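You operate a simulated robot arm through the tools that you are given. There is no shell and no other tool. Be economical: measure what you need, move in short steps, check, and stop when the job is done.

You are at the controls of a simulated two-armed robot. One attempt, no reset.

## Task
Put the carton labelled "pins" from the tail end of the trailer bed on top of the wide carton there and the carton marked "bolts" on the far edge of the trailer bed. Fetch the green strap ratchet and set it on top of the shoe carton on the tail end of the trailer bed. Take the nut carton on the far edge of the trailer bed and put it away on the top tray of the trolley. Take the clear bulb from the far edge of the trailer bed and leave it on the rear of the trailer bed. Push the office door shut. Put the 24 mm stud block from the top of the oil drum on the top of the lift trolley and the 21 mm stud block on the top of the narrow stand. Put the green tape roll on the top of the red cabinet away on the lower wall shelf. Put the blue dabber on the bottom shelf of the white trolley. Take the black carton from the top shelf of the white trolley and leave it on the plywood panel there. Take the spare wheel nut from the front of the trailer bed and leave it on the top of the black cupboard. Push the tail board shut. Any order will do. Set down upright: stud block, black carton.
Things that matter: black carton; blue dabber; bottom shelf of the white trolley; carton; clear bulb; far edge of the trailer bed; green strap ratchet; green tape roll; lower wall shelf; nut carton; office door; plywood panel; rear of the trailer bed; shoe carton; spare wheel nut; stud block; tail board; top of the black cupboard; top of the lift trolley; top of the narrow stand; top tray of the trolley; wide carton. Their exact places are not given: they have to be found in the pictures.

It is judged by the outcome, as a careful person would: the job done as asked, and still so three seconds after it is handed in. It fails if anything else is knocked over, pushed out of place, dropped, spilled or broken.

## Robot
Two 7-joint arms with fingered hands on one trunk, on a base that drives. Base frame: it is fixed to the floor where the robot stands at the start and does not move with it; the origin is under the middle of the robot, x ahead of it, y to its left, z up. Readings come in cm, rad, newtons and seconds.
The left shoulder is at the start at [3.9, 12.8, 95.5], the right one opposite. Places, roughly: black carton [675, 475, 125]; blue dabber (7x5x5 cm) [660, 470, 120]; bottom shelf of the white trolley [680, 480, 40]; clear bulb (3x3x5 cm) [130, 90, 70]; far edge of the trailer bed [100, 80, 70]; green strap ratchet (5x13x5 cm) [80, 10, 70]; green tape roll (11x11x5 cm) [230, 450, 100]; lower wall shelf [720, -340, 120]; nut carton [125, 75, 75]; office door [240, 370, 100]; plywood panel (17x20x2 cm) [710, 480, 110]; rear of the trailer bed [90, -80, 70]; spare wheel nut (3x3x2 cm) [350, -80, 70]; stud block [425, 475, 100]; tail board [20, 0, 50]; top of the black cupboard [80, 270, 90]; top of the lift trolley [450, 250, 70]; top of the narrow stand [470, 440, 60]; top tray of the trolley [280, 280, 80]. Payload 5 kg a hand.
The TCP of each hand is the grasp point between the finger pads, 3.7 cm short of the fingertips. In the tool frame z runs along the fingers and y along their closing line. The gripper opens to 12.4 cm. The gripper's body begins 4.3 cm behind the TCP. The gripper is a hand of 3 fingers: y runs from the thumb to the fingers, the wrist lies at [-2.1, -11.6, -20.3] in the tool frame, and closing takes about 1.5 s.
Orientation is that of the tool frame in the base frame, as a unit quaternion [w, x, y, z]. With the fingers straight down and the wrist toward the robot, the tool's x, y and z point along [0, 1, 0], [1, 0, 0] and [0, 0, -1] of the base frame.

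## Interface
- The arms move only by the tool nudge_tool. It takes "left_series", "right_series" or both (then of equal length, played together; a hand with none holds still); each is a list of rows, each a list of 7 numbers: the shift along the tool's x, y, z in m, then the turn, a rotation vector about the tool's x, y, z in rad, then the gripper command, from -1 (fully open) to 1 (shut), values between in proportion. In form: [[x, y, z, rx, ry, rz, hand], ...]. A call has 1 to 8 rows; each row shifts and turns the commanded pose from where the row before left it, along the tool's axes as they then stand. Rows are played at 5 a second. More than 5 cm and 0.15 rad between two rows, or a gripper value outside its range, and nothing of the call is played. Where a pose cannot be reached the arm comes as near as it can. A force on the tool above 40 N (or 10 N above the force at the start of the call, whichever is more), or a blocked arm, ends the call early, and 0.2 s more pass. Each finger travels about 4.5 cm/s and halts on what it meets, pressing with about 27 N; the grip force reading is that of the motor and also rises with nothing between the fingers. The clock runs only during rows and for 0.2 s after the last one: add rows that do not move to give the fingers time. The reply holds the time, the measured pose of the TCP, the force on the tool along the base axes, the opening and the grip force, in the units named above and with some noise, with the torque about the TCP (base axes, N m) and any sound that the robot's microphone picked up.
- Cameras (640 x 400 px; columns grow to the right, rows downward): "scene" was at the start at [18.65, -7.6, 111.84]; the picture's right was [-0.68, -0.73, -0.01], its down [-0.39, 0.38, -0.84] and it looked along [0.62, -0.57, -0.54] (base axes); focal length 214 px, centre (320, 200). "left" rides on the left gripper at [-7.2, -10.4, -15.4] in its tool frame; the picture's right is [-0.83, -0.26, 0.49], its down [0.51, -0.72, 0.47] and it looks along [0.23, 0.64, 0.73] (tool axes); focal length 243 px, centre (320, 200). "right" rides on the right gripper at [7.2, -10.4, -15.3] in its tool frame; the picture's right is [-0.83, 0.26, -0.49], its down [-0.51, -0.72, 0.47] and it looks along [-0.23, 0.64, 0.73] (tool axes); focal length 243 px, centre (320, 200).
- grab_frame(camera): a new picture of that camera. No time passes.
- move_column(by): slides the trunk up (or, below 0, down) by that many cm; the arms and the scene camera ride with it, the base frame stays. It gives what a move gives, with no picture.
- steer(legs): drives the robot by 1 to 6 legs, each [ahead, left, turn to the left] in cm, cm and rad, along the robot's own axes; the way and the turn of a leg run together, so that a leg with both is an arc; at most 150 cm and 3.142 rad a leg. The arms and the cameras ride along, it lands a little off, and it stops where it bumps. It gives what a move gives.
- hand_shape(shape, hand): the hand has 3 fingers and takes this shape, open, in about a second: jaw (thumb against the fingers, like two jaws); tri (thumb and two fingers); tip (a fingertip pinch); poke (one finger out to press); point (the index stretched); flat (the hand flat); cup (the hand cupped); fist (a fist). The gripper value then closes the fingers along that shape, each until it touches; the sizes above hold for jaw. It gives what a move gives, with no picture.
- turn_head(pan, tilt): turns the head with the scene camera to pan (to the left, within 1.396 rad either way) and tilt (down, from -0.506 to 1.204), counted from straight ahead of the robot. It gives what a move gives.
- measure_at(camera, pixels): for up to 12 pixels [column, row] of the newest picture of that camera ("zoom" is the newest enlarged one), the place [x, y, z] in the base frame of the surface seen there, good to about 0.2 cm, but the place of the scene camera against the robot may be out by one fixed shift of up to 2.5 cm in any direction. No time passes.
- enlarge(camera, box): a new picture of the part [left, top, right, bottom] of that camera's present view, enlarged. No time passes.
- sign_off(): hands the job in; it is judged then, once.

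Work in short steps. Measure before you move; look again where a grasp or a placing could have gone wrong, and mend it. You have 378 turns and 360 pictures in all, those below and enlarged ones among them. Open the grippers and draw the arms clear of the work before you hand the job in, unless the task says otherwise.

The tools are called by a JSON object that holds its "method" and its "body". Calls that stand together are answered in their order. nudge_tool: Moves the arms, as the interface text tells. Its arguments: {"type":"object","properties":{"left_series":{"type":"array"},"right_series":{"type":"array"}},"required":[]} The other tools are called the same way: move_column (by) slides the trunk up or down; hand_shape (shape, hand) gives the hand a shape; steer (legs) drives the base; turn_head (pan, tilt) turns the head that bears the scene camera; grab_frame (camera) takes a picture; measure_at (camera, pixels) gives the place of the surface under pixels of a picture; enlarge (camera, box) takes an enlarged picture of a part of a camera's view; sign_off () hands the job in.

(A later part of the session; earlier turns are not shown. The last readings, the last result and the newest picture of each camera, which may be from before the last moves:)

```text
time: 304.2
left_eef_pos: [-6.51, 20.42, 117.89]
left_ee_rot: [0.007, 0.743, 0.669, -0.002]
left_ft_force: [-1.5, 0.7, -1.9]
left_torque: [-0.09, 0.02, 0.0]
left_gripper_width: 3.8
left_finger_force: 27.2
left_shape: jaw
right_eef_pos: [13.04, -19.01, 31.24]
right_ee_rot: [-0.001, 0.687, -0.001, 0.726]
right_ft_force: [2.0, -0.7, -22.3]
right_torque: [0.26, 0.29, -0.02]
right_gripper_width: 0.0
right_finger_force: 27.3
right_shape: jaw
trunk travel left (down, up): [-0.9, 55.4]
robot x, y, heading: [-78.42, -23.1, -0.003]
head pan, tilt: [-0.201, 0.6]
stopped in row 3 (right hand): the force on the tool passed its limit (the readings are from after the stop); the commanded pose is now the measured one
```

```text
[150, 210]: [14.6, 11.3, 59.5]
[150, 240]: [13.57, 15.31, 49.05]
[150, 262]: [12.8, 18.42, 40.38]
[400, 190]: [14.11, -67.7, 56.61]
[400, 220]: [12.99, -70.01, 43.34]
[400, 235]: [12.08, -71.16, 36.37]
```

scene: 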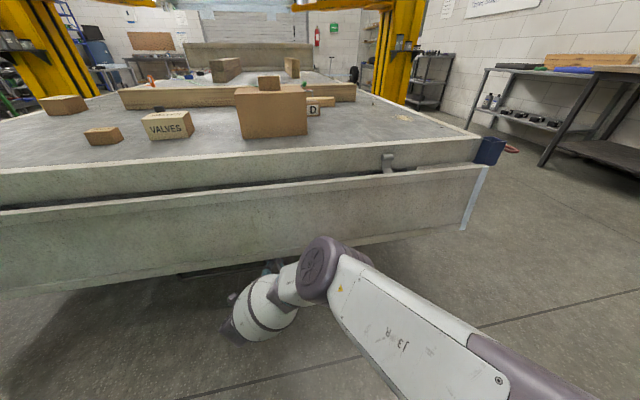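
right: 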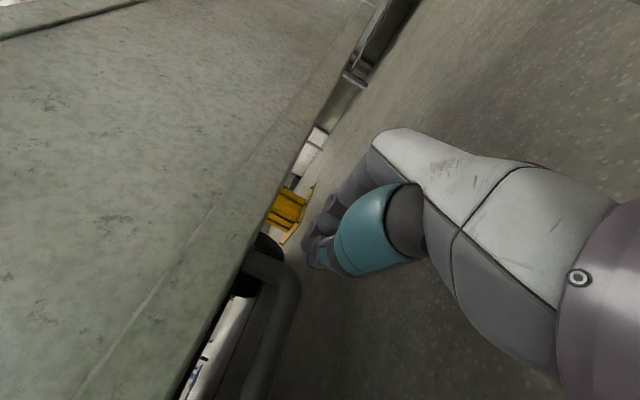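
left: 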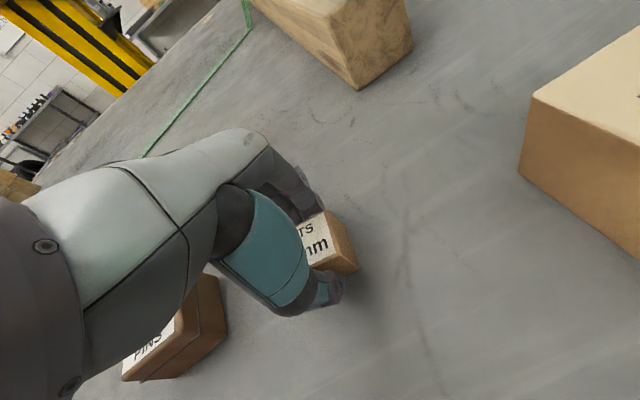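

Pure lifting jams the hinge; I need to hook behind the lower edge and pull outward. Back off, make the "point" shape (single finger), and tilt it upward.

{"method": "nudge_tool", "body": {"right_series": [[-0.02, 0, 0, 0, 0, 0, 1], [-0.02, 0, -0.04, 0, 0, 0, 1], [0, 0, -0.04, 0, 0, 0, 1], [0, 0, -0.04, 0, 0, 0, 1]]}}

{"method": "hand_shape", "body": {"hand": "right", "shape": "point"}}

{"method": "nudge_tool", "body": {"right_series": [[0, 0, 0, 0, 0.14, 0, -1], [0, 0, 0, 0, 0.14, 0, -1], [0, 0, 0, 0, 0.14, 0, -1], [0, 0, 0, 0, 0.14, 0, -1], [0, 0, 0, 0, 0.14, 0, -1]]}}

{"method": "grab_frame", "body": {"camera": "scene"}}

{"method": "grab_frame", "body": {"camera": "right"}}

```text
time: 305.2
left_eef_pos: [-6.6, 20.43, 117.96]
left_ee_rot: [0.007, 0.743, 0.669, -0.002]
left_ft_force: [0.8, -0.7, -2.8]
left_torque: [-0.08, 0.03, 0.0]
left_gripper_width: 3.81
left_finger_force: 27.2
left_shape: jaw
right_eef_pos: [1.34, -18.9, 27.01]
right_ee_rot: [0.0, 0.683, -0.001, 0.73]
right_ft_force: [0.2, 0.7, 0.2]
right_torque: [-0.03, 0.01, 0.01]
right_gripper_width: 0.0
right_finger_force: 27.0
right_shape: jaw
trunk travel left (down, up): [-0.9, 55.4]
robot x, y, heading: [-78.6, -23.49, 0.004]
head pan, tilt: [-0.201, 0.6]
```

```text
time: 306.1
left_eef_pos: [-6.66, 20.43, 117.93]
left_ee_rot: [0.008, 0.744, 0.669, -0.002]
left_ft_force: [0.0, 0.4, -1.8]
left_torque: [0.0, 0.03, 0.02]
left_gripper_width: 3.82
left_finger_force: 27.0
left_shape: jaw
right_eef_pos: [1.42, -18.94, 26.91]
right_ee_rot: [0.0, 0.685, -0.001, 0.729]
right_ft_force: [0.9, -0.8, 0.0]
right_torque: [0.0, -0.01, 0.02]
right_gripper_width: 11.89
right_finger_force: 0.0
right_shape: point
trunk travel left (down, up): [-0.9, 55.4]
robot x, y, heading: [-78.43, -23.77, 0.005]
head pan, tilt: [-0.201, 0.6]
```

```text
time: 307.3
left_eef_pos: [-6.68, 20.37, 117.94]
left_ee_rot: [0.008, 0.744, 0.668, -0.002]
left_ft_force: [-0.4, 0.2, -2.7]
left_torque: [-0.01, 0.02, -0.03]
left_gripper_width: 3.82
left_finger_force: 26.8
left_shape: jaw
right_eef_pos: [5.39, -19.54, 29.31]
right_ee_rot: [-0.026, 0.469, -0.073, 0.88]
right_ft_force: [-0.4, 0.8, 0.4]
right_torque: [-0.05, -0.02, 0.04]
right_gripper_width: 0.0
right_finger_force: 0.0
right_shape: point
right hand out of reach, approached as far as the arm can: row 1, 2, 3, 4, 5
trunk travel left (down, up): [-0.9, 55.4]
robot x, y, heading: [-78.23, -23.51, 0.002]
head pan, tilt: [-0.201, 0.6]
```

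```text
238 pictures are left
```

scene: 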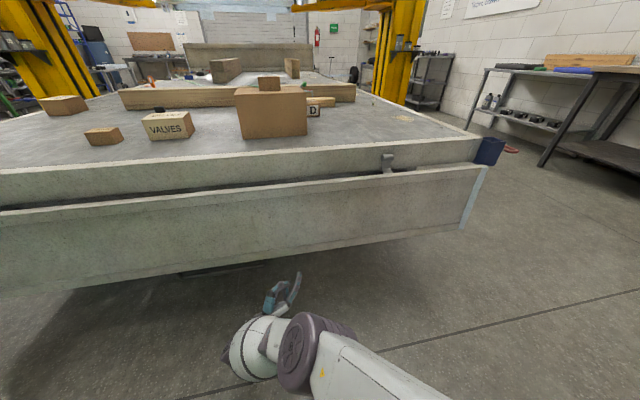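

```text
237 pictures are left
```

right: 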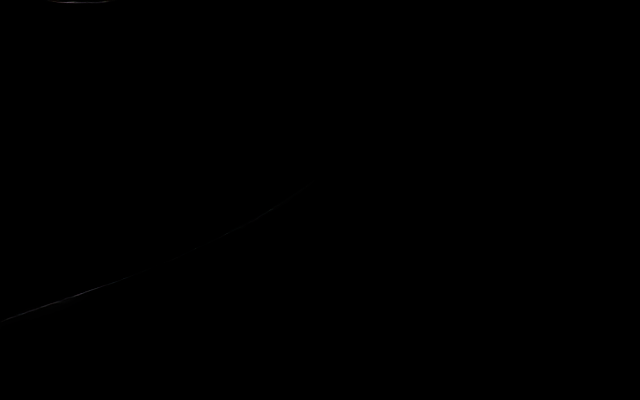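

Zoom on the finger.

{"method": "enlarge", "body": {"camera": "scene", "box": [220, 230, 380, 350]}}

{"method": "measure_at", "body": {"camera": "scene", "pixels": [[299, 275], [297, 285], [290, 297], [272, 300], [280, 285]]}}

```text
3.33 times, centred on (300, 290) of scene
```

zoom: 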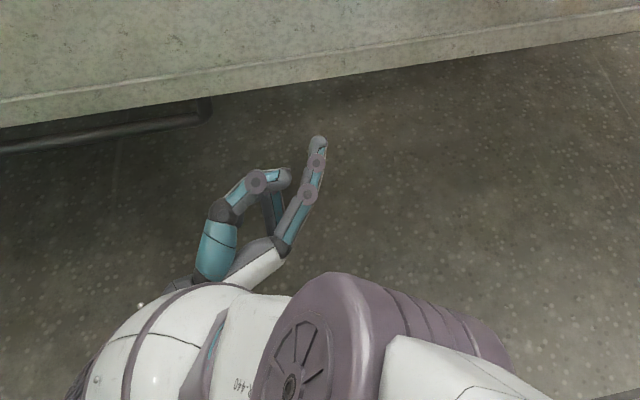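

```text
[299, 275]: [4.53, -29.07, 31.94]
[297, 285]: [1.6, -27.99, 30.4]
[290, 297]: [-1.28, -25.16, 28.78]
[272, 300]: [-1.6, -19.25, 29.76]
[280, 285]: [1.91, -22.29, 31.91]
```

The index tip is at about (5, −28, 31). Drive forward 15 cm so it gets under and behind the edge.

{"method": "steer", "body": {"legs": [[15, 0, 0]]}}

{"method": "enlarge", "body": {"camera": "scene", "box": [220, 200, 420, 350]}}

```text
time: 308.6
left_eef_pos: [8.43, 20.23, 117.83]
left_ee_rot: [0.006, 0.745, 0.667, -0.002]
left_ft_force: [0.8, -0.8, -1.6]
left_torque: [-0.02, 0.0, 0.02]
left_gripper_width: 3.83
left_finger_force: 26.6
left_shape: jaw
right_eef_pos: [20.28, -19.73, 29.15]
right_ee_rot: [-0.024, 0.47, -0.073, 0.879]
right_ft_force: [5.5, -3.3, -4.5]
right_torque: [-0.19, -0.33, 0.01]
right_gripper_width: 0.0
right_finger_force: 0.0
right_shape: point
trunk travel left (down, up): [-0.9, 55.4]
robot x, y, heading: [-63.75, -23.66, 0.001]
head pan, tilt: [-0.201, 0.6]
```

```text
2.67 times, centred on (320, 275) of scene
```

zoom: 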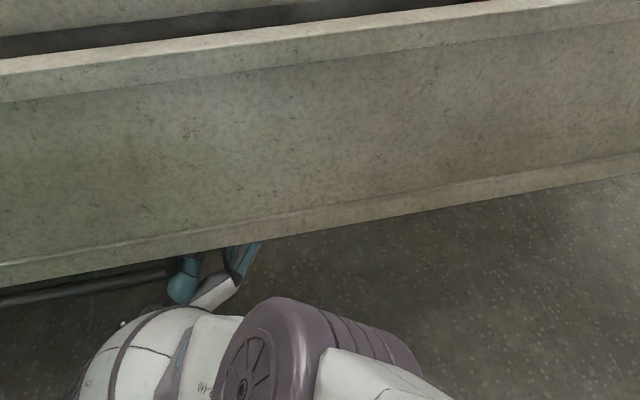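

Finger is behind the edge. Raise 2 cm, then pull back with the base a few cm.

{"method": "nudge_tool", "body": {"right_series": [[0.0082, -0.0015, 0.0055, 0, 0, 0, -1], [0.0082, -0.0015, 0.0055, 0, 0, 0, -1]]}}

{"method": "steer", "body": {"legs": [[-6, 0, 0]]}}

{"method": "grab_frame", "body": {"camera": "scene"}}

{"method": "measure_at", "body": {"camera": "scene", "pixels": [[150, 210], [150, 240], [150, 262], [400, 190], [400, 220], [400, 235]]}}

```text
time: 309.2
left_eef_pos: [8.51, 20.27, 117.9]
left_ee_rot: [0.007, 0.744, 0.668, -0.001]
left_ft_force: [-0.1, 0.5, -2.8]
left_torque: [-0.02, 0.01, 0.02]
left_gripper_width: 3.81
left_finger_force: 27.1
left_shape: jaw
right_eef_pos: [20.42, -19.76, 29.13]
right_ee_rot: [-0.025, 0.47, -0.074, 0.879]
right_ft_force: [2.8, -4.0, -5.5]
right_torque: [-0.24, -0.36, 0.13]
right_gripper_width: 0.0
right_finger_force: 0.1
right_shape: point
right hand out of reach, approached as far as the arm can: row 1, 2
trunk travel left (down, up): [-0.9, 55.4]
robot x, y, heading: [-63.67, -23.65, 0.004]
head pan, tilt: [-0.201, 0.6]
```

```text
time: 310.2
left_eef_pos: [2.4, 20.13, 118.03]
left_ee_rot: [0.008, 0.745, 0.668, -0.001]
left_ft_force: [-0.8, 1.0, -2.0]
left_torque: [0.01, -0.02, 0.03]
left_gripper_width: 3.84
left_finger_force: 27.0
left_shape: jaw
right_eef_pos: [14.31, -19.69, 29.41]
right_ee_rot: [-0.024, 0.469, -0.074, 0.88]
right_ft_force: [-0.3, -0.2, 0.5]
right_torque: [-0.01, 0.03, 0.01]
right_gripper_width: 0.0
right_finger_force: 0.0
right_shape: point
trunk travel left (down, up): [-0.9, 55.4]
robot x, y, heading: [-69.23, -23.52, 0.001]
head pan, tilt: [-0.201, 0.6]
```

```text
234 pictures are left
```

scene: 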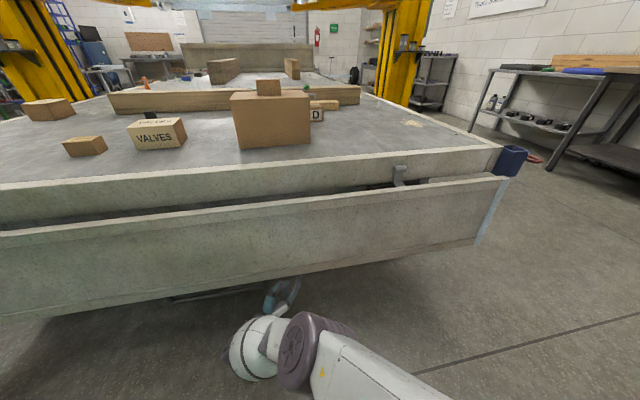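

```text
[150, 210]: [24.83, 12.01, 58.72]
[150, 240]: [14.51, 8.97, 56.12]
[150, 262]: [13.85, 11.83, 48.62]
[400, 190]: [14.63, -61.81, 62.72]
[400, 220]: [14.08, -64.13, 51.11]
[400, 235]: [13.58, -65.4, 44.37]
```

The arm is at its limit, so I use the trunk for lifting and the base for pulling. Forward 7 cm, trunk up 3.5 cm, then back.

{"method": "steer", "body": {"legs": [[7, 0, 0]]}}

{"method": "move_column", "body": {"by": 3.5}}

{"method": "steer", "body": {"legs": [[-6, 0, 0]]}}

{"method": "grab_frame", "body": {"camera": "scene"}}

```text
time: 311.2
left_eef_pos: [9.45, 20.29, 117.78]
left_ee_rot: [0.007, 0.744, 0.668, -0.002]
left_ft_force: [0.8, 0.2, -2.8]
left_torque: [-0.01, 0.05, 0.02]
left_gripper_width: 3.82
left_finger_force: 27.2
left_shape: jaw
right_eef_pos: [21.41, -19.71, 29.26]
right_ee_rot: [-0.025, 0.47, -0.073, 0.88]
right_ft_force: [-0.9, 0.3, 0.4]
right_torque: [-0.01, 0.0, 0.02]
right_gripper_width: 0.01
right_finger_force: 0.0
right_shape: point
trunk travel left (down, up): [-0.9, 55.4]
robot x, y, heading: [-62.35, -23.62, 0.001]
head pan, tilt: [-0.201, 0.6]
```

```text
time: 312.0
left_eef_pos: [9.13, 20.35, 121.0]
left_ee_rot: [0.011, 0.744, 0.668, 0.0]
left_ft_force: [1.5, 0.5, -2.9]
left_torque: [-0.03, 0.08, 0.01]
left_gripper_width: 3.83
left_finger_force: 27.5
left_shape: jaw
right_eef_pos: [21.39, -19.66, 32.51]
right_ee_rot: [-0.026, 0.466, -0.073, 0.881]
right_ft_force: [8.3, -2.5, 1.3]
right_torque: [0.01, -0.01, -0.09]
right_gripper_width: 0.0
right_finger_force: 0.0
right_shape: point
trunk travel left (down, up): [-4.4, 51.9]
robot x, y, heading: [-62.71, -23.39, 0.004]
head pan, tilt: [-0.201, 0.6]
```

```text
time: 313.0
left_eef_pos: [3.29, 20.15, 121.16]
left_ee_rot: [0.011, 0.744, 0.668, 0.0]
left_ft_force: [-0.9, 0.0, -2.3]
left_torque: [-0.02, -0.07, 0.0]
left_gripper_width: 3.82
left_finger_force: 27.0
left_shape: jaw
right_eef_pos: [15.28, -19.7, 32.19]
right_ee_rot: [-0.024, 0.468, -0.075, 0.88]
right_ft_force: [4.2, -7.1, -17.2]
right_torque: [-0.76, -1.45, 0.43]
right_gripper_width: 0.0
right_finger_force: 0.0
right_shape: point
trunk travel left (down, up): [-4.4, 51.9]
robot x, y, heading: [-68.05, -23.4, 0.004]
head pan, tilt: [-0.201, 0.6]
```

```text
233 pictures are left
```

scene: 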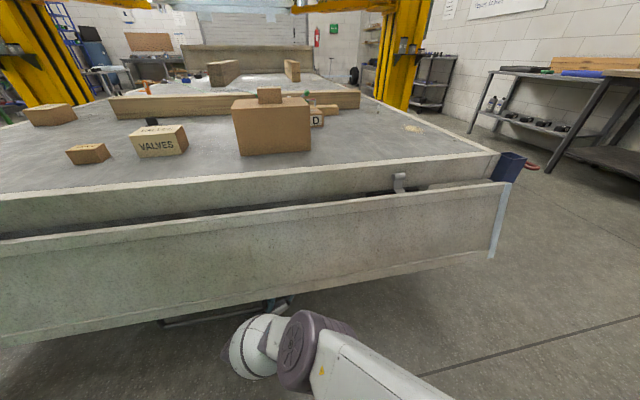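

Force now appears (−17 N). Measure the board's tilt.

{"method": "measure_at", "body": {"camera": "scene", "pixels": [[150, 245], [150, 275], [150, 305], [400, 205], [400, 235], [400, 258], [120, 228], [400, 198]]}}

{"method": "enlarge", "body": {"camera": "scene", "box": [340, 140, 540, 290]}}

```text
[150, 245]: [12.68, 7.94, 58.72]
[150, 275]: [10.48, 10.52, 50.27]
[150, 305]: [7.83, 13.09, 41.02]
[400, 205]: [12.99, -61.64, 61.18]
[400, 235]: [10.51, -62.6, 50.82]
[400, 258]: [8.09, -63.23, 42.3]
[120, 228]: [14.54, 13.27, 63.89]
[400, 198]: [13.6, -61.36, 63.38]
```

```text
2.67 times, centred on (440, 215) of scene
```

zoom: 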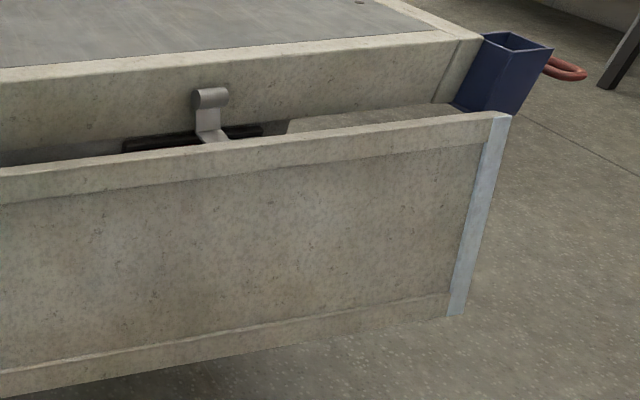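

The board swings out and up about its top hinge. Continue along the arc: base back and trunk up, alternately.

{"method": "steer", "body": {"legs": [[-5, 0, 0]]}}

{"method": "move_column", "body": {"by": 3}}

{"method": "steer", "body": {"legs": [[-5, 0, 0]]}}

{"method": "move_column", "body": {"by": 4}}

{"method": "grab_frame", "body": {"camera": "scene"}}

```text
time: 313.9
left_eef_pos: [-1.95, 20.27, 121.29]
left_ee_rot: [0.012, 0.745, 0.667, 0.003]
left_ft_force: [-1.3, -0.5, -2.2]
left_torque: [-0.03, -0.04, 0.03]
left_gripper_width: 3.83
left_finger_force: 27.0
left_shape: jaw
right_eef_pos: [10.15, -19.36, 32.27]
right_ee_rot: [-0.026, 0.468, -0.074, 0.88]
right_ft_force: [3.9, 1.3, -13.4]
right_torque: [1.32, 0.31, 0.27]
right_gripper_width: 11.9
right_finger_force: 0.0
right_shape: point
trunk travel left (down, up): [-4.4, 51.9]
robot x, y, heading: [-73.43, -23.6, 0.0]
head pan, tilt: [-0.201, 0.6]
```

```text
time: 314.7
left_eef_pos: [-1.72, 20.23, 124.13]
left_ee_rot: [0.012, 0.745, 0.667, 0.0]
left_ft_force: [1.2, -0.4, -3.0]
left_torque: [-0.02, 0.05, 0.0]
left_gripper_width: 3.8
left_finger_force: 26.9
left_shape: jaw
right_eef_pos: [10.35, -19.39, 35.18]
right_ee_rot: [-0.026, 0.469, -0.075, 0.88]
right_ft_force: [0.1, -0.1, -0.2]
right_torque: [0.0, -0.04, 0.01]
right_gripper_width: 0.0
right_finger_force: 0.0
right_shape: point
trunk travel left (down, up): [-7.4, 48.9]
robot x, y, heading: [-73.26, -24.08, -0.005]
head pan, tilt: [-0.201, 0.6]
```

```text
time: 315.6
left_eef_pos: [-7.16, 20.36, 124.32]
left_ee_rot: [0.012, 0.746, 0.666, 0.001]
left_ft_force: [0.0, 0.3, -1.2]
left_torque: [-0.05, -0.02, -0.04]
left_gripper_width: 3.8
left_finger_force: 26.7
left_shape: jaw
right_eef_pos: [5.1, -19.43, 35.31]
right_ee_rot: [-0.027, 0.469, -0.075, 0.88]
right_ft_force: [-0.6, 0.5, -0.5]
right_torque: [0.03, -0.03, 0.0]
right_gripper_width: 0.01
right_finger_force: 0.0
right_shape: point
trunk travel left (down, up): [-7.4, 48.9]
robot x, y, heading: [-78.33, -23.57, -0.0]
head pan, tilt: [-0.201, 0.6]
```

```text
time: 316.4
left_eef_pos: [-6.83, 20.31, 128.04]
left_ee_rot: [0.011, 0.745, 0.667, 0.0]
left_ft_force: [0.0, 0.4, -2.3]
left_torque: [-0.04, 0.04, -0.03]
left_gripper_width: 3.84
left_finger_force: 27.1
left_shape: jaw
right_eef_pos: [5.24, -19.59, 40.39]
right_ee_rot: [-0.027, 0.465, -0.077, 0.882]
right_ft_force: [-0.4, 0.1, -0.5]
right_torque: [-0.05, -0.04, -0.04]
right_gripper_width: 0.02
right_finger_force: 0.1
right_shape: point
trunk travel left (down, up): [-11.4, 44.9]
robot x, y, heading: [-78.64, -23.5, 0.0]
head pan, tilt: [-0.201, 0.6]
```

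```text
231 pictures are left
```

scene: 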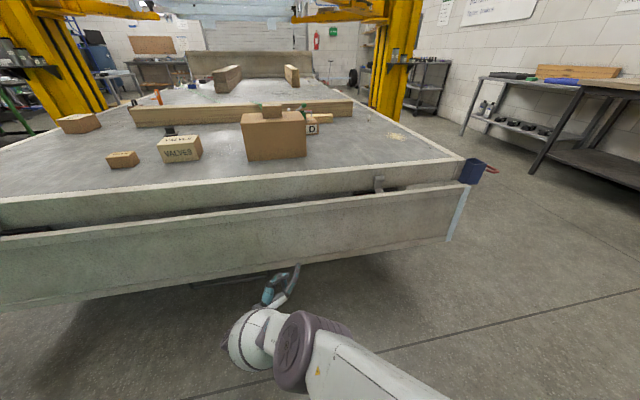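

The single finger slipped. Better: use the closed hand as a rod parallel to the hinge, inserted behind the board's right end from the side. Back off, go to jaw shape and level the hand.

{"method": "steer", "body": {"legs": [[-30, 0, 0]]}}

{"method": "hand_shape", "body": {"hand": "right", "shape": "jaw"}}

{"method": "nudge_tool", "body": {"right_series": [[0, 0, 0, 0, -0.14, 0, 1], [0, 0, 0, 0, -0.14, 0, 1], [0, 0, 0, 0, -0.14, 0, 1], [0, 0, 0, 0, -0.1, 0, 1], [0, 0, 0, 0, 0, 0, 1], [0, 0, 0, 0, 0, 0, 1], [0, 0, 0, 0, 0, 0, 1], [0, 0, 0, 0, 0, 0, 1]]}}

{"method": "grab_frame", "body": {"camera": "scene"}}

{"method": "measure_at", "body": {"camera": "scene", "pixels": [[438, 180], [432, 205], [425, 228], [425, 232], [475, 165], [470, 180], [150, 200], [150, 240]]}}

```text
time: 318.4
left_eef_pos: [-36.39, 20.1, 128.22]
left_ee_rot: [0.012, 0.746, 0.666, 0.002]
left_ft_force: [-0.7, -0.8, -2.6]
left_torque: [-0.03, 0.0, 0.01]
left_gripper_width: 3.8
left_finger_force: 26.5
left_shape: jaw
right_eef_pos: [-24.39, -19.75, 40.46]
right_ee_rot: [-0.026, 0.465, -0.078, 0.882]
right_ft_force: [0.1, 0.9, 0.3]
right_torque: [0.01, 0.0, 0.0]
right_gripper_width: 0.01
right_finger_force: 0.0
right_shape: point
trunk travel left (down, up): [-11.4, 44.9]
robot x, y, heading: [-108.27, -23.73, -0.004]
head pan, tilt: [-0.201, 0.6]
```

```text
time: 319.4
left_eef_pos: [-36.44, 20.01, 128.15]
left_ee_rot: [0.013, 0.746, 0.666, 0.001]
left_ft_force: [-0.3, -0.6, -2.5]
left_torque: [-0.02, 0.03, 0.0]
left_gripper_width: 3.84
left_finger_force: 26.5
left_shape: jaw
right_eef_pos: [-24.34, -19.81, 40.5]
right_ee_rot: [-0.026, 0.464, -0.077, 0.882]
right_ft_force: [-0.4, 0.1, 0.2]
right_torque: [-0.02, -0.01, -0.03]
right_gripper_width: 12.38
right_finger_force: 0.2
right_shape: jaw
trunk travel left (down, up): [-11.4, 44.9]
robot x, y, heading: [-108.19, -23.6, -0.006]
head pan, tilt: [-0.201, 0.6]
```

```text
time: 321.1
left_eef_pos: [-36.38, 20.06, 128.26]
left_ee_rot: [0.012, 0.746, 0.666, 0.002]
left_ft_force: [-0.5, 0.6, -2.9]
left_torque: [0.0, -0.01, -0.01]
left_gripper_width: 3.83
left_finger_force: 27.0
left_shape: jaw
right_eef_pos: [-24.39, -19.72, 40.64]
right_ee_rot: [-0.045, 0.675, -0.069, 0.733]
right_ft_force: [0.2, 0.8, -0.6]
right_torque: [-0.02, 0.01, 0.0]
right_gripper_width: 0.02
right_finger_force: 22.6
right_shape: jaw
trunk travel left (down, up): [-11.4, 44.9]
robot x, y, heading: [-108.08, -23.89, -0.008]
head pan, tilt: [-0.201, 0.6]
```

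```text
230 pictures are left
```

scene: 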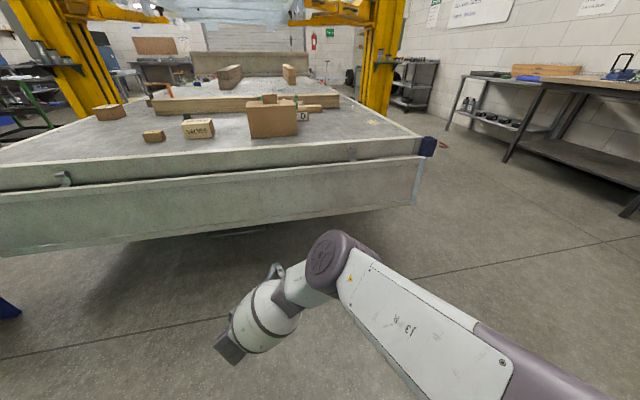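

```text
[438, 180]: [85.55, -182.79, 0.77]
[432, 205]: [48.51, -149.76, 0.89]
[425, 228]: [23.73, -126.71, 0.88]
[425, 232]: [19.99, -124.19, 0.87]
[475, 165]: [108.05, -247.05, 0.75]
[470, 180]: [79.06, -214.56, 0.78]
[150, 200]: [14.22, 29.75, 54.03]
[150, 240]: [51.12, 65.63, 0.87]
```

Drive to the right end: to y≈−196, turn to face +y, strafe to x≈20 with the hand low beyond the board's end.

{"method": "steer", "body": {"legs": [[0, -86, 0], [0, -86, 0], [0, 0, 1.58], [0, -122, 0]]}}

{"method": "turn_head", "body": {"pan": 0.1, "tilt": 0.75}}

{"method": "grab_frame", "body": {"camera": "scene"}}

{"method": "grab_frame", "body": {"camera": "right"}}

```text
time: 339.5
left_eef_pos: [-37.17, -124.56, 128.2]
left_ee_rot: [0.008, 0.038, 0.999, 0.01]
left_ft_force: [-0.3, -0.6, -2.7]
left_torque: [-0.02, -0.01, -0.01]
left_gripper_width: 3.82
left_finger_force: 27.7
left_shape: jaw
right_eef_pos: [2.25, -110.96, 40.58]
right_ee_rot: [0.559, -0.518, -0.439, -0.475]
right_ft_force: [-0.5, -0.2, 0.0]
right_torque: [0.01, -0.02, -0.01]
right_gripper_width: 0.01
right_finger_force: 26.9
right_shape: jaw
trunk travel left (down, up): [-11.4, 44.9]
robot x, y, heading: [9.27, -194.78, 1.605]
head pan, tilt: [-0.201, 0.6]
```

```text
time: 340.3
left_eef_pos: [-37.15, -124.56, 128.15]
left_ee_rot: [0.007, 0.037, 0.999, 0.01]
left_ft_force: [-0.4, -0.7, -2.5]
left_torque: [-0.06, 0.0, -0.04]
left_gripper_width: 3.82
left_finger_force: 27.3
left_shape: jaw
right_eef_pos: [2.18, -110.9, 40.57]
right_ee_rot: [0.559, -0.518, -0.439, -0.476]
right_ft_force: [0.9, 0.7, 0.2]
right_torque: [-0.02, 0.0, 0.01]
right_gripper_width: 0.01
right_finger_force: 27.3
right_shape: jaw
trunk travel left (down, up): [-11.4, 44.9]
robot x, y, heading: [9.53, -194.24, 1.601]
head pan, tilt: [0.099, 0.75]
```

```text
229 pictures are left
```

scene: 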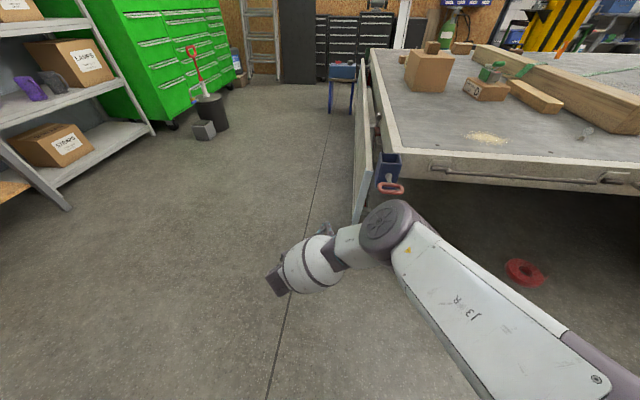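

```text
228 pictures are left
```

right: 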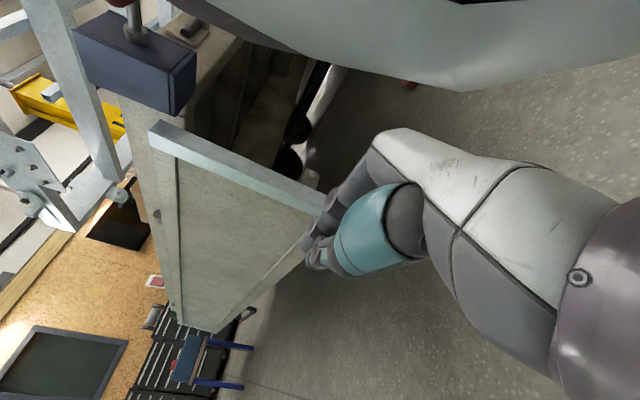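

Measure the board's end with the right camera.

{"method": "measure_at", "body": {"camera": "right", "pixels": [[160, 128], [200, 150], [250, 172], [315, 203], [155, 140], [240, 150], [270, 130], [300, 100], [180, 70], [290, 160], [300, 250]]}}

```text
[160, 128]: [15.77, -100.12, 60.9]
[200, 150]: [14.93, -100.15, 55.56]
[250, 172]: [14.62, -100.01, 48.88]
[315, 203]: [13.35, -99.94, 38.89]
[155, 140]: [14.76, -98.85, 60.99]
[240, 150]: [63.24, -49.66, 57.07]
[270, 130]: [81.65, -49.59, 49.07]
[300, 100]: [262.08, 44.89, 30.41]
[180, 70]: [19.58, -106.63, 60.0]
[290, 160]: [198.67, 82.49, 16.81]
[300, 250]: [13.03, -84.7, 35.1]
```

Measure the elbow location before strafing in.

{"method": "measure_at", "body": {"camera": "scene", "pixels": [[385, 225], [345, 245], [310, 265], [275, 285], [325, 230], [420, 240], [390, 185], [383, 160]]}}

```text
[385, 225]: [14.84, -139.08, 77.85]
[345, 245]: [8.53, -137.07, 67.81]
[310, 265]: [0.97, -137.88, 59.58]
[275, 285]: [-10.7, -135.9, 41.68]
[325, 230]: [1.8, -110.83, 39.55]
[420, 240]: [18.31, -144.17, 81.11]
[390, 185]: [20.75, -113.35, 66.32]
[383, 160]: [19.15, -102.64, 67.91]
```

Lower the trunk 3 cm, strafe right 17 cm and insert the fingers behind the board end.

{"method": "move_column", "body": {"by": -3}}

{"method": "steer", "body": {"legs": [[0, -17, -0.03]]}}

{"method": "grab_frame", "body": {"camera": "right"}}

{"method": "grab_frame", "body": {"camera": "scene"}}

```text
time: 341.0
left_eef_pos: [-37.07, -124.74, 125.32]
left_ee_rot: [0.008, 0.038, 0.999, 0.01]
left_ft_force: [-0.1, -0.6, -1.7]
left_torque: [0.0, 0.0, 0.0]
left_gripper_width: 3.82
left_finger_force: 27.2
left_shape: jaw
right_eef_pos: [2.26, -110.84, 37.67]
right_ee_rot: [0.56, -0.517, -0.438, -0.477]
right_ft_force: [0.5, -0.3, -0.1]
right_torque: [-0.03, -0.01, -0.01]
right_gripper_width: 0.0
right_finger_force: 27.1
right_shape: jaw
trunk travel left (down, up): [-8.4, 47.9]
robot x, y, heading: [8.88, -193.9, 1.605]
head pan, tilt: [0.099, 0.75]
```

```text
time: 342.5
left_eef_pos: [-17.78, -122.7, 125.2]
left_ee_rot: [0.008, 0.054, 0.998, 0.01]
left_ft_force: [-0.4, -0.4, -1.4]
left_torque: [-0.04, 0.01, 0.0]
left_gripper_width: 3.82
left_finger_force: 26.5
left_shape: jaw
right_eef_pos: [21.77, -110.49, 37.58]
right_ee_rot: [0.551, -0.525, -0.43, -0.485]
right_ft_force: [-0.1, 0.2, -0.4]
right_torque: [0.01, 0.0, 0.01]
right_gripper_width: 0.0
right_finger_force: 27.0
right_shape: jaw
trunk travel left (down, up): [-8.4, 47.9]
robot x, y, heading: [25.71, -194.15, 1.571]
head pan, tilt: [0.099, 0.75]
```

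```text
227 pictures are left
```

right: 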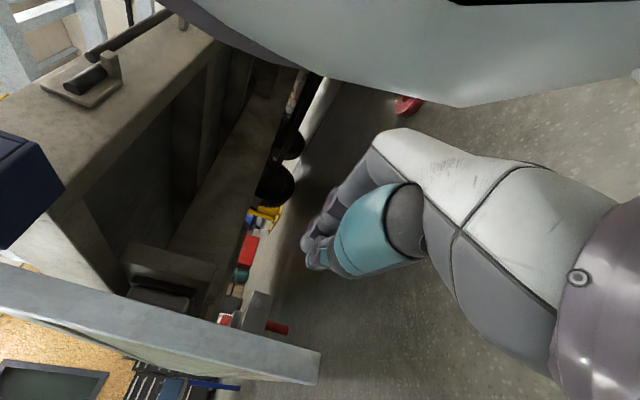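

```text
226 pictures are left
```

scene: 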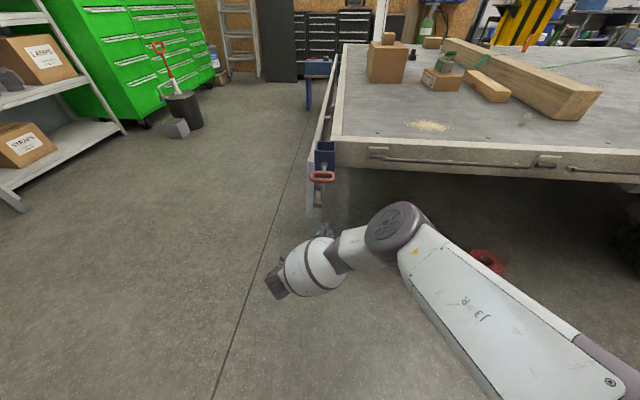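

The hand is now on the inner side. Move forward 12.5 cm.

{"method": "steer", "body": {"legs": [[12.5, 0, 0]]}}

{"method": "grab_frame", "body": {"camera": "right"}}

{"method": "grab_frame", "body": {"camera": "scene"}}

```text
time: 343.8
left_eef_pos: [-17.9, -110.34, 125.17]
left_ee_rot: [0.008, 0.054, 0.998, 0.009]
left_ft_force: [-0.4, -0.2, -1.6]
left_torque: [-0.01, 0.01, -0.01]
left_gripper_width: 3.81
left_finger_force: 27.1
left_shape: jaw
right_eef_pos: [21.79, -98.05, 37.56]
right_ee_rot: [0.552, -0.525, -0.43, -0.485]
right_ft_force: [0.2, 0.1, -0.2]
right_torque: [0.01, 0.02, -0.01]
right_gripper_width: 0.01
right_finger_force: 26.9
right_shape: jaw
trunk travel left (down, up): [-8.4, 47.9]
robot x, y, heading: [25.84, -181.79, 1.576]
head pan, tilt: [0.099, 0.75]
```

```text
225 pictures are left
```

right: 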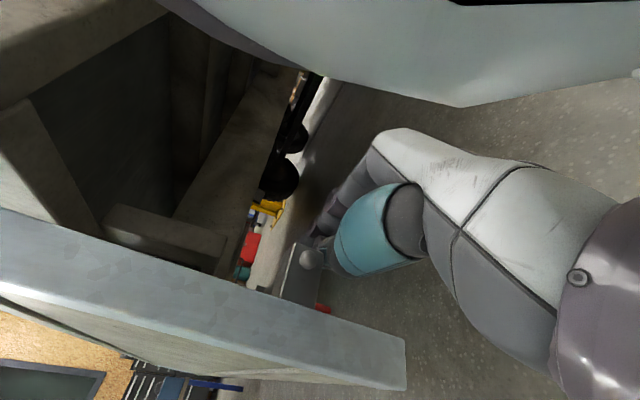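

```text
224 pictures are left
```

scene: 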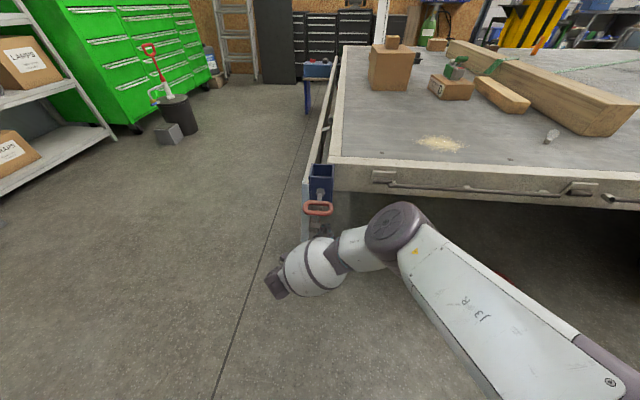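

Now sweep along the arc with the arm: first outward, then up (small rows).

{"method": "nudge_tool", "body": {"right_series": [[-0.002, -0.0225, 0, 0, 0, 0, 1], [-0.002, -0.0225, 0, 0, 0, 0, 1], [0.001, -0.0195, 0, 0, 0, 0, 1], [0.001, -0.0195, 0, 0, 0, 0, 1], [0.002, -0.018, 0, 0, 0, 0, 1], [0.0025, -0.018, 0, 0, 0, 0, 1], [0.007, -0.022, 0, 0, 0, 0, 1], [0.008, -0.022, 0, 0, 0, 0, 1]]}}

{"method": "grab_frame", "body": {"camera": "right"}}

{"method": "grab_frame", "body": {"camera": "scene"}}

```text
time: 345.6
left_eef_pos: [-17.97, -110.31, 125.14]
left_ee_rot: [0.007, 0.055, 0.998, 0.01]
left_ft_force: [0.6, 0.3, -2.7]
left_torque: [-0.02, -0.05, 0.0]
left_gripper_width: 3.83
left_finger_force: 27.1
left_shape: jaw
right_eef_pos: [5.9, -97.86, 41.73]
right_ee_rot: [0.551, -0.525, -0.431, -0.484]
right_ft_force: [14.7, -2.5, -15.1]
right_torque: [-0.18, 0.33, 0.08]
right_gripper_width: 0.0
right_finger_force: 26.7
right_shape: jaw
trunk travel left (down, up): [-8.4, 47.9]
robot x, y, heading: [25.77, -181.87, 1.577]
head pan, tilt: [0.099, 0.75]
```

```text
223 pictures are left
```

right: 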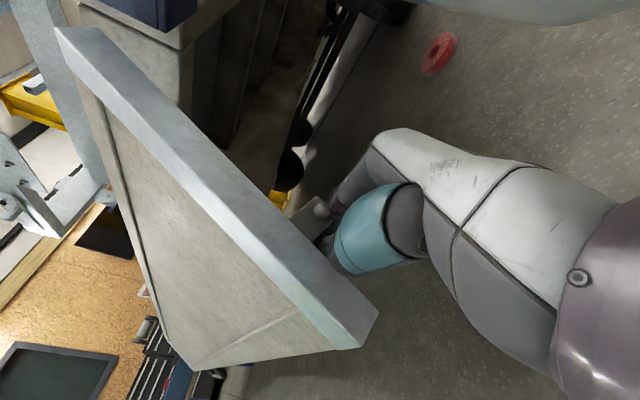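

```text
222 pictures are left
```

scene: 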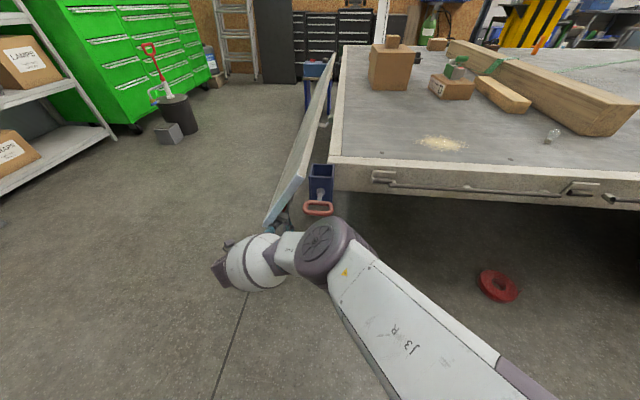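

The board is swinging well. Continue the arc.

{"method": "nudge_tool", "body": {"right_series": [[0.0107, -0.0246, 0, 0, 0, 0, 1], [0.0107, -0.0246, 0, 0, 0, 0, 1], [0.015, -0.0197, 0, 0, 0, 0, 1], [0.015, -0.0197, 0, 0, 0, 0, 1], [0.0177, -0.0186, 0, 0, 0, 0, 1], [0.0177, -0.0186, 0, 0, 0, 0, 1], [0.0214, -0.0147, 0, 0, 0, 0, 1], [0.0214, -0.0147, 0, 0, 0, 0, 1]]}}

{"method": "grab_frame", "body": {"camera": "scene"}}

```text
time: 346.3
left_eef_pos: [-18.05, -110.16, 125.01]
left_ee_rot: [0.008, 0.053, 0.999, 0.008]
left_ft_force: [-0.5, -0.7, -1.9]
left_torque: [0.0, 0.01, -0.01]
left_gripper_width: 3.83
left_finger_force: 27.1
left_shape: jaw
right_eef_pos: [1.74, -98.63, 44.85]
right_ee_rot: [0.549, -0.529, -0.437, -0.477]
right_ft_force: [1.4, 0.6, -35.1]
right_torque: [-0.32, 0.42, 0.02]
right_gripper_width: 0.0
right_finger_force: 27.4
right_shape: jaw
right hand out of reach, approached as far as the arm can: row 2, 3
trunk travel left (down, up): [-8.4, 47.9]
robot x, y, heading: [25.97, -181.73, 1.575]
head pan, tilt: [0.099, 0.75]
stopped in row 3 (right hand): the force on the tool passed its limit (the readings are from after the stop); the commanded pose is now the measured one
```

```text
221 pictures are left
```

scene: 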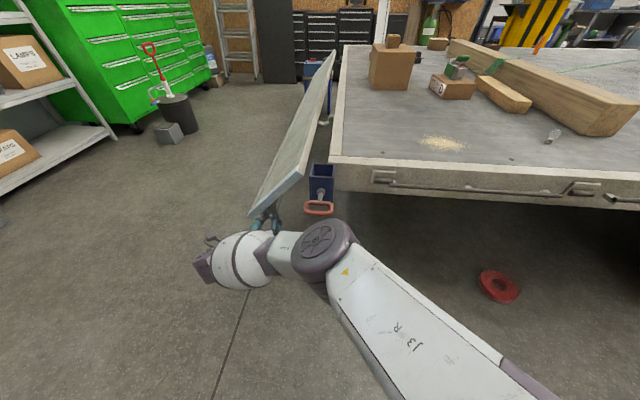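

The load is ~35 N. Now use base strafe (left) and trunk up in steps.

{"method": "move_column", "body": {"by": 3}}

{"method": "steer", "body": {"legs": [[0, 3.5, 0]]}}

{"method": "move_column", "body": {"by": 4}}

{"method": "steer", "body": {"legs": [[0, 3, 0]]}}

{"method": "grab_frame", "body": {"camera": "scene"}}

```text
time: 346.6
left_eef_pos: [-18.15, -110.28, 125.64]
left_ee_rot: [0.007, 0.053, 0.999, 0.01]
left_ft_force: [0.8, -0.9, -2.5]
left_torque: [0.01, 0.0, 0.02]
left_gripper_width: 3.82
left_finger_force: 26.8
left_shape: jaw
right_eef_pos: [1.69, -98.97, 45.21]
right_ee_rot: [0.547, -0.531, -0.441, -0.474]
right_ft_force: [-1.3, -0.8, -36.1]
right_torque: [-0.33, 0.44, 0.02]
right_gripper_width: 0.0
right_finger_force: 26.7
right_shape: jaw
trunk travel left (down, up): [-9.0, 47.4]
robot x, y, heading: [26.34, -181.44, 1.576]
head pan, tilt: [0.099, 0.75]
stopped: the force on the tool passed its limit (the readings are from after the stop); the commanded pose is now the measured one
```

```text
time: 347.5
left_eef_pos: [-21.51, -110.38, 125.77]
left_ee_rot: [0.007, 0.053, 0.999, 0.009]
left_ft_force: [-0.1, -0.3, -3.0]
left_torque: [0.01, -0.05, 0.01]
left_gripper_width: 3.81
left_finger_force: 27.1
left_shape: jaw
right_eef_pos: [-1.8, -98.86, 45.77]
right_ee_rot: [0.55, -0.529, -0.438, -0.476]
right_ft_force: [14.9, -9.4, -15.7]
right_torque: [0.28, -0.14, 0.37]
right_gripper_width: 0.0
right_finger_force: 26.8
right_shape: jaw
trunk travel left (down, up): [-9.0, 47.4]
robot x, y, heading: [22.45, -181.9, 1.575]
head pan, tilt: [0.099, 0.75]
```

```text
time: 348.0
left_eef_pos: [-21.76, -110.97, 127.92]
left_ee_rot: [0.007, 0.053, 0.999, 0.011]
left_ft_force: [-0.6, -1.0, -2.4]
left_torque: [0.0, -0.04, 0.04]
left_gripper_width: 3.83
left_finger_force: 26.7
left_shape: jaw
right_eef_pos: [-1.86, -99.33, 47.29]
right_ee_rot: [0.549, -0.53, -0.443, -0.471]
right_ft_force: [4.9, -13.6, -22.8]
right_torque: [0.34, -0.07, 0.25]
right_gripper_width: 0.01
right_finger_force: 27.3
right_shape: jaw
trunk travel left (down, up): [-10.8, 45.5]
robot x, y, heading: [22.68, -181.54, 1.579]
head pan, tilt: [0.099, 0.75]
stopped: the force on the tool passed its limit (the readings are from after the stop); the commanded pose is now the measured one
```

```text
time: 348.8
left_eef_pos: [-24.48, -110.65, 127.84]
left_ee_rot: [0.008, 0.053, 0.999, 0.01]
left_ft_force: [0.0, 0.1, -2.2]
left_torque: [0.0, -0.08, 0.01]
left_gripper_width: 3.83
left_finger_force: 27.0
left_shape: jaw
right_eef_pos: [-4.64, -99.14, 47.61]
right_ee_rot: [0.55, -0.53, -0.441, -0.472]
right_ft_force: [14.9, -11.4, -15.9]
right_torque: [0.3, -0.14, 0.33]
right_gripper_width: 0.02
right_finger_force: 26.9
right_shape: jaw
trunk travel left (down, up): [-10.8, 45.5]
robot x, y, heading: [19.48, -181.74, 1.577]
head pan, tilt: [0.099, 0.75]
```

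```text
220 pictures are left
```

scene: 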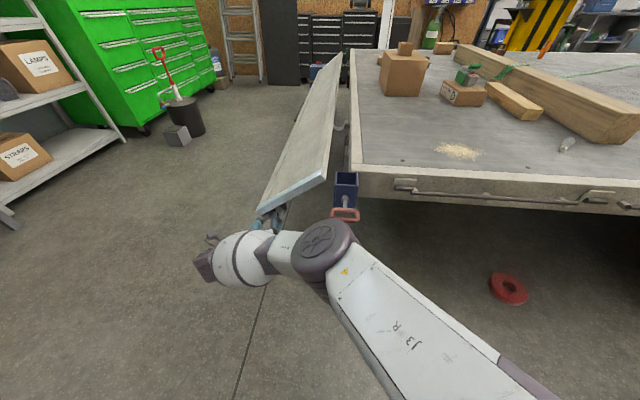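

Progress to ~50°. Continue: up and slightly left repeatedly.

{"method": "move_column", "body": {"by": 3}}

{"method": "steer", "body": {"legs": [[0, 2.5, 0]]}}

{"method": "move_column", "body": {"by": 3}}

{"method": "steer", "body": {"legs": [[0, 2, 0]]}}

{"method": "move_column", "body": {"by": 3}}

{"method": "grab_frame", "body": {"camera": "scene"}}

```text
time: 349.6
left_eef_pos: [-24.45, -110.46, 130.57]
left_ee_rot: [0.007, 0.053, 0.999, 0.01]
left_ft_force: [0.1, 1.3, -2.3]
left_torque: [-0.08, -0.03, 0.01]
left_gripper_width: 3.79
left_finger_force: 27.3
left_shape: jaw
right_eef_pos: [-4.67, -99.06, 51.38]
right_ee_rot: [0.552, -0.528, -0.439, -0.473]
right_ft_force: [8.5, -16.7, -22.7]
right_torque: [0.41, -0.33, 0.4]
right_gripper_width: 0.0
right_finger_force: 27.0
right_shape: jaw
trunk travel left (down, up): [-13.8, 42.5]
robot x, y, heading: [19.46, -181.6, 1.574]
head pan, tilt: [0.099, 0.75]
```

```text
time: 350.4
left_eef_pos: [-26.98, -110.64, 130.79]
left_ee_rot: [0.007, 0.053, 0.999, 0.011]
left_ft_force: [0.1, 0.4, -2.4]
left_torque: [0.02, -0.04, 0.01]
left_gripper_width: 3.84
left_finger_force: 26.9
left_shape: jaw
right_eef_pos: [-6.98, -99.08, 51.64]
right_ee_rot: [0.553, -0.527, -0.438, -0.473]
right_ft_force: [11.2, -8.1, -18.8]
right_torque: [0.25, -0.2, 0.25]
right_gripper_width: 0.03
right_finger_force: 27.0
right_shape: jaw
trunk travel left (down, up): [-13.8, 42.5]
robot x, y, heading: [17.12, -181.78, 1.578]
head pan, tilt: [0.099, 0.75]
```

```text
time: 351.1
left_eef_pos: [-26.92, -110.39, 133.61]
left_ee_rot: [0.008, 0.052, 0.999, 0.01]
left_ft_force: [-0.3, 1.0, -3.0]
left_torque: [-0.06, -0.01, 0.0]
left_gripper_width: 3.81
left_finger_force: 26.5
left_shape: jaw
right_eef_pos: [-6.89, -98.96, 55.4]
right_ee_rot: [0.556, -0.524, -0.438, -0.475]
right_ft_force: [7.3, -20.7, -23.3]
right_torque: [0.53, -0.33, 0.4]
right_gripper_width: 0.0
right_finger_force: 27.2
right_shape: jaw
trunk travel left (down, up): [-16.8, 39.5]
robot x, y, heading: [17.06, -181.34, 1.575]
head pan, tilt: [0.099, 0.75]
```

```text
time: 351.9
left_eef_pos: [-28.9, -110.59, 133.7]
left_ee_rot: [0.008, 0.052, 0.999, 0.011]
left_ft_force: [-0.5, 0.0, -2.9]
left_torque: [-0.01, -0.06, 0.01]
left_gripper_width: 3.79
left_finger_force: 26.7
left_shape: jaw
right_eef_pos: [-8.86, -98.99, 55.71]
right_ee_rot: [0.557, -0.523, -0.436, -0.475]
right_ft_force: [7.2, -0.5, -20.9]
right_torque: [0.2, -0.27, 0.05]
right_gripper_width: 0.01
right_finger_force: 27.1
right_shape: jaw
trunk travel left (down, up): [-16.8, 39.5]
robot x, y, heading: [15.43, -182.03, 1.572]
head pan, tilt: [0.099, 0.75]
```

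```text
time: 352.7
left_eef_pos: [-29.04, -110.31, 136.48]
left_ee_rot: [0.008, 0.053, 0.999, 0.01]
left_ft_force: [-0.3, 1.4, -2.3]
left_torque: [-0.01, -0.03, -0.01]
left_gripper_width: 3.84
left_finger_force: 26.6
left_shape: jaw
right_eef_pos: [-8.89, -99.03, 59.67]
right_ee_rot: [0.56, -0.521, -0.436, -0.475]
right_ft_force: [-4.8, -15.7, -26.8]
right_torque: [0.15, -0.33, 0.24]
right_gripper_width: 0.02
right_finger_force: 26.8
right_shape: jaw
trunk travel left (down, up): [-19.8, 36.5]
robot x, y, heading: [15.09, -182.09, 1.577]
head pan, tilt: [0.099, 0.75]
```

```text
219 pictures are left
```

scene: 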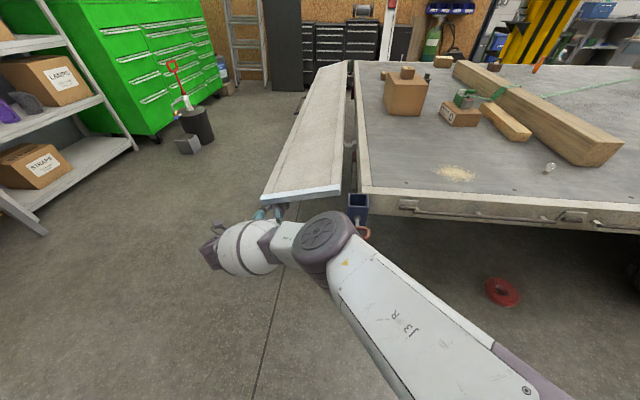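

Nearly horizontal. Continue up past horizontal.

{"method": "move_column", "body": {"by": 4}}

{"method": "move_column", "body": {"by": 4}}

{"method": "move_column", "body": {"by": 4}}

{"method": "grab_frame", "body": {"camera": "scene"}}

```text
time: 353.5
left_eef_pos: [-29.0, -110.39, 140.65]
left_ee_rot: [0.009, 0.053, 0.999, 0.01]
left_ft_force: [0.6, 0.2, -2.8]
left_torque: [-0.07, -0.04, -0.03]
left_gripper_width: 3.81
left_finger_force: 27.5
left_shape: jaw
right_eef_pos: [-8.77, -98.63, 65.1]
right_ee_rot: [0.565, -0.515, -0.431, -0.479]
right_ft_force: [-5.6, -12.0, -28.2]
right_torque: [0.09, 0.62, -0.3]
right_gripper_width: 0.0
right_finger_force: 26.7
right_shape: jaw
trunk travel left (down, up): [-23.8, 32.5]
robot x, y, heading: [15.35, -181.49, 1.572]
head pan, tilt: [0.099, 0.75]
```

```text
time: 354.3
left_eef_pos: [-29.05, -110.61, 144.76]
left_ee_rot: [0.009, 0.053, 0.998, 0.01]
left_ft_force: [-0.3, 1.5, -2.9]
left_torque: [-0.07, -0.02, -0.02]
left_gripper_width: 3.83
left_finger_force: 27.0
left_shape: jaw
right_eef_pos: [-8.59, -98.62, 70.03]
right_ee_rot: [0.569, -0.512, -0.43, -0.479]
right_ft_force: [-9.9, -14.4, -26.8]
right_torque: [-0.07, 1.09, -0.61]
right_gripper_width: 0.0
right_finger_force: 27.5
right_shape: jaw
trunk travel left (down, up): [-27.8, 28.5]
robot x, y, heading: [15.23, -181.51, 1.578]
head pan, tilt: [0.099, 0.75]
```

```text
time: 355.2
left_eef_pos: [-28.94, -110.51, 148.69]
left_ee_rot: [0.008, 0.053, 0.999, 0.009]
left_ft_force: [0.5, -0.2, -3.5]
left_torque: [-0.03, -0.03, -0.01]
left_gripper_width: 3.8
left_finger_force: 26.5
left_shape: jaw
right_eef_pos: [-8.37, -98.47, 73.87]
right_ee_rot: [0.569, -0.512, -0.43, -0.478]
right_ft_force: [2.0, -18.3, -26.2]
right_torque: [-0.08, 1.06, -0.68]
right_gripper_width: 0.0
right_finger_force: 26.7
right_shape: jaw
trunk travel left (down, up): [-31.8, 24.5]
robot x, y, heading: [15.66, -181.7, 1.574]
head pan, tilt: [0.099, 0.75]
```

```text
218 pictures are left
```

scene: 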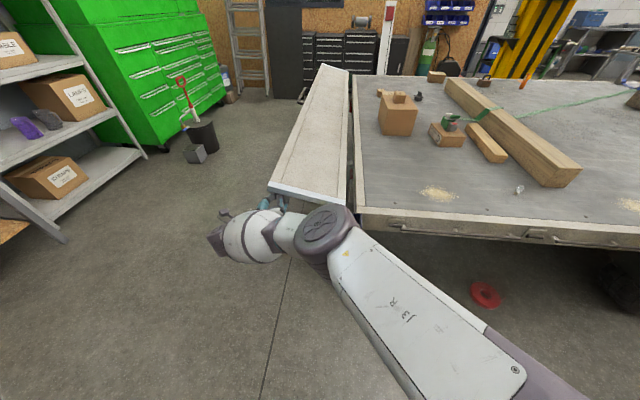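

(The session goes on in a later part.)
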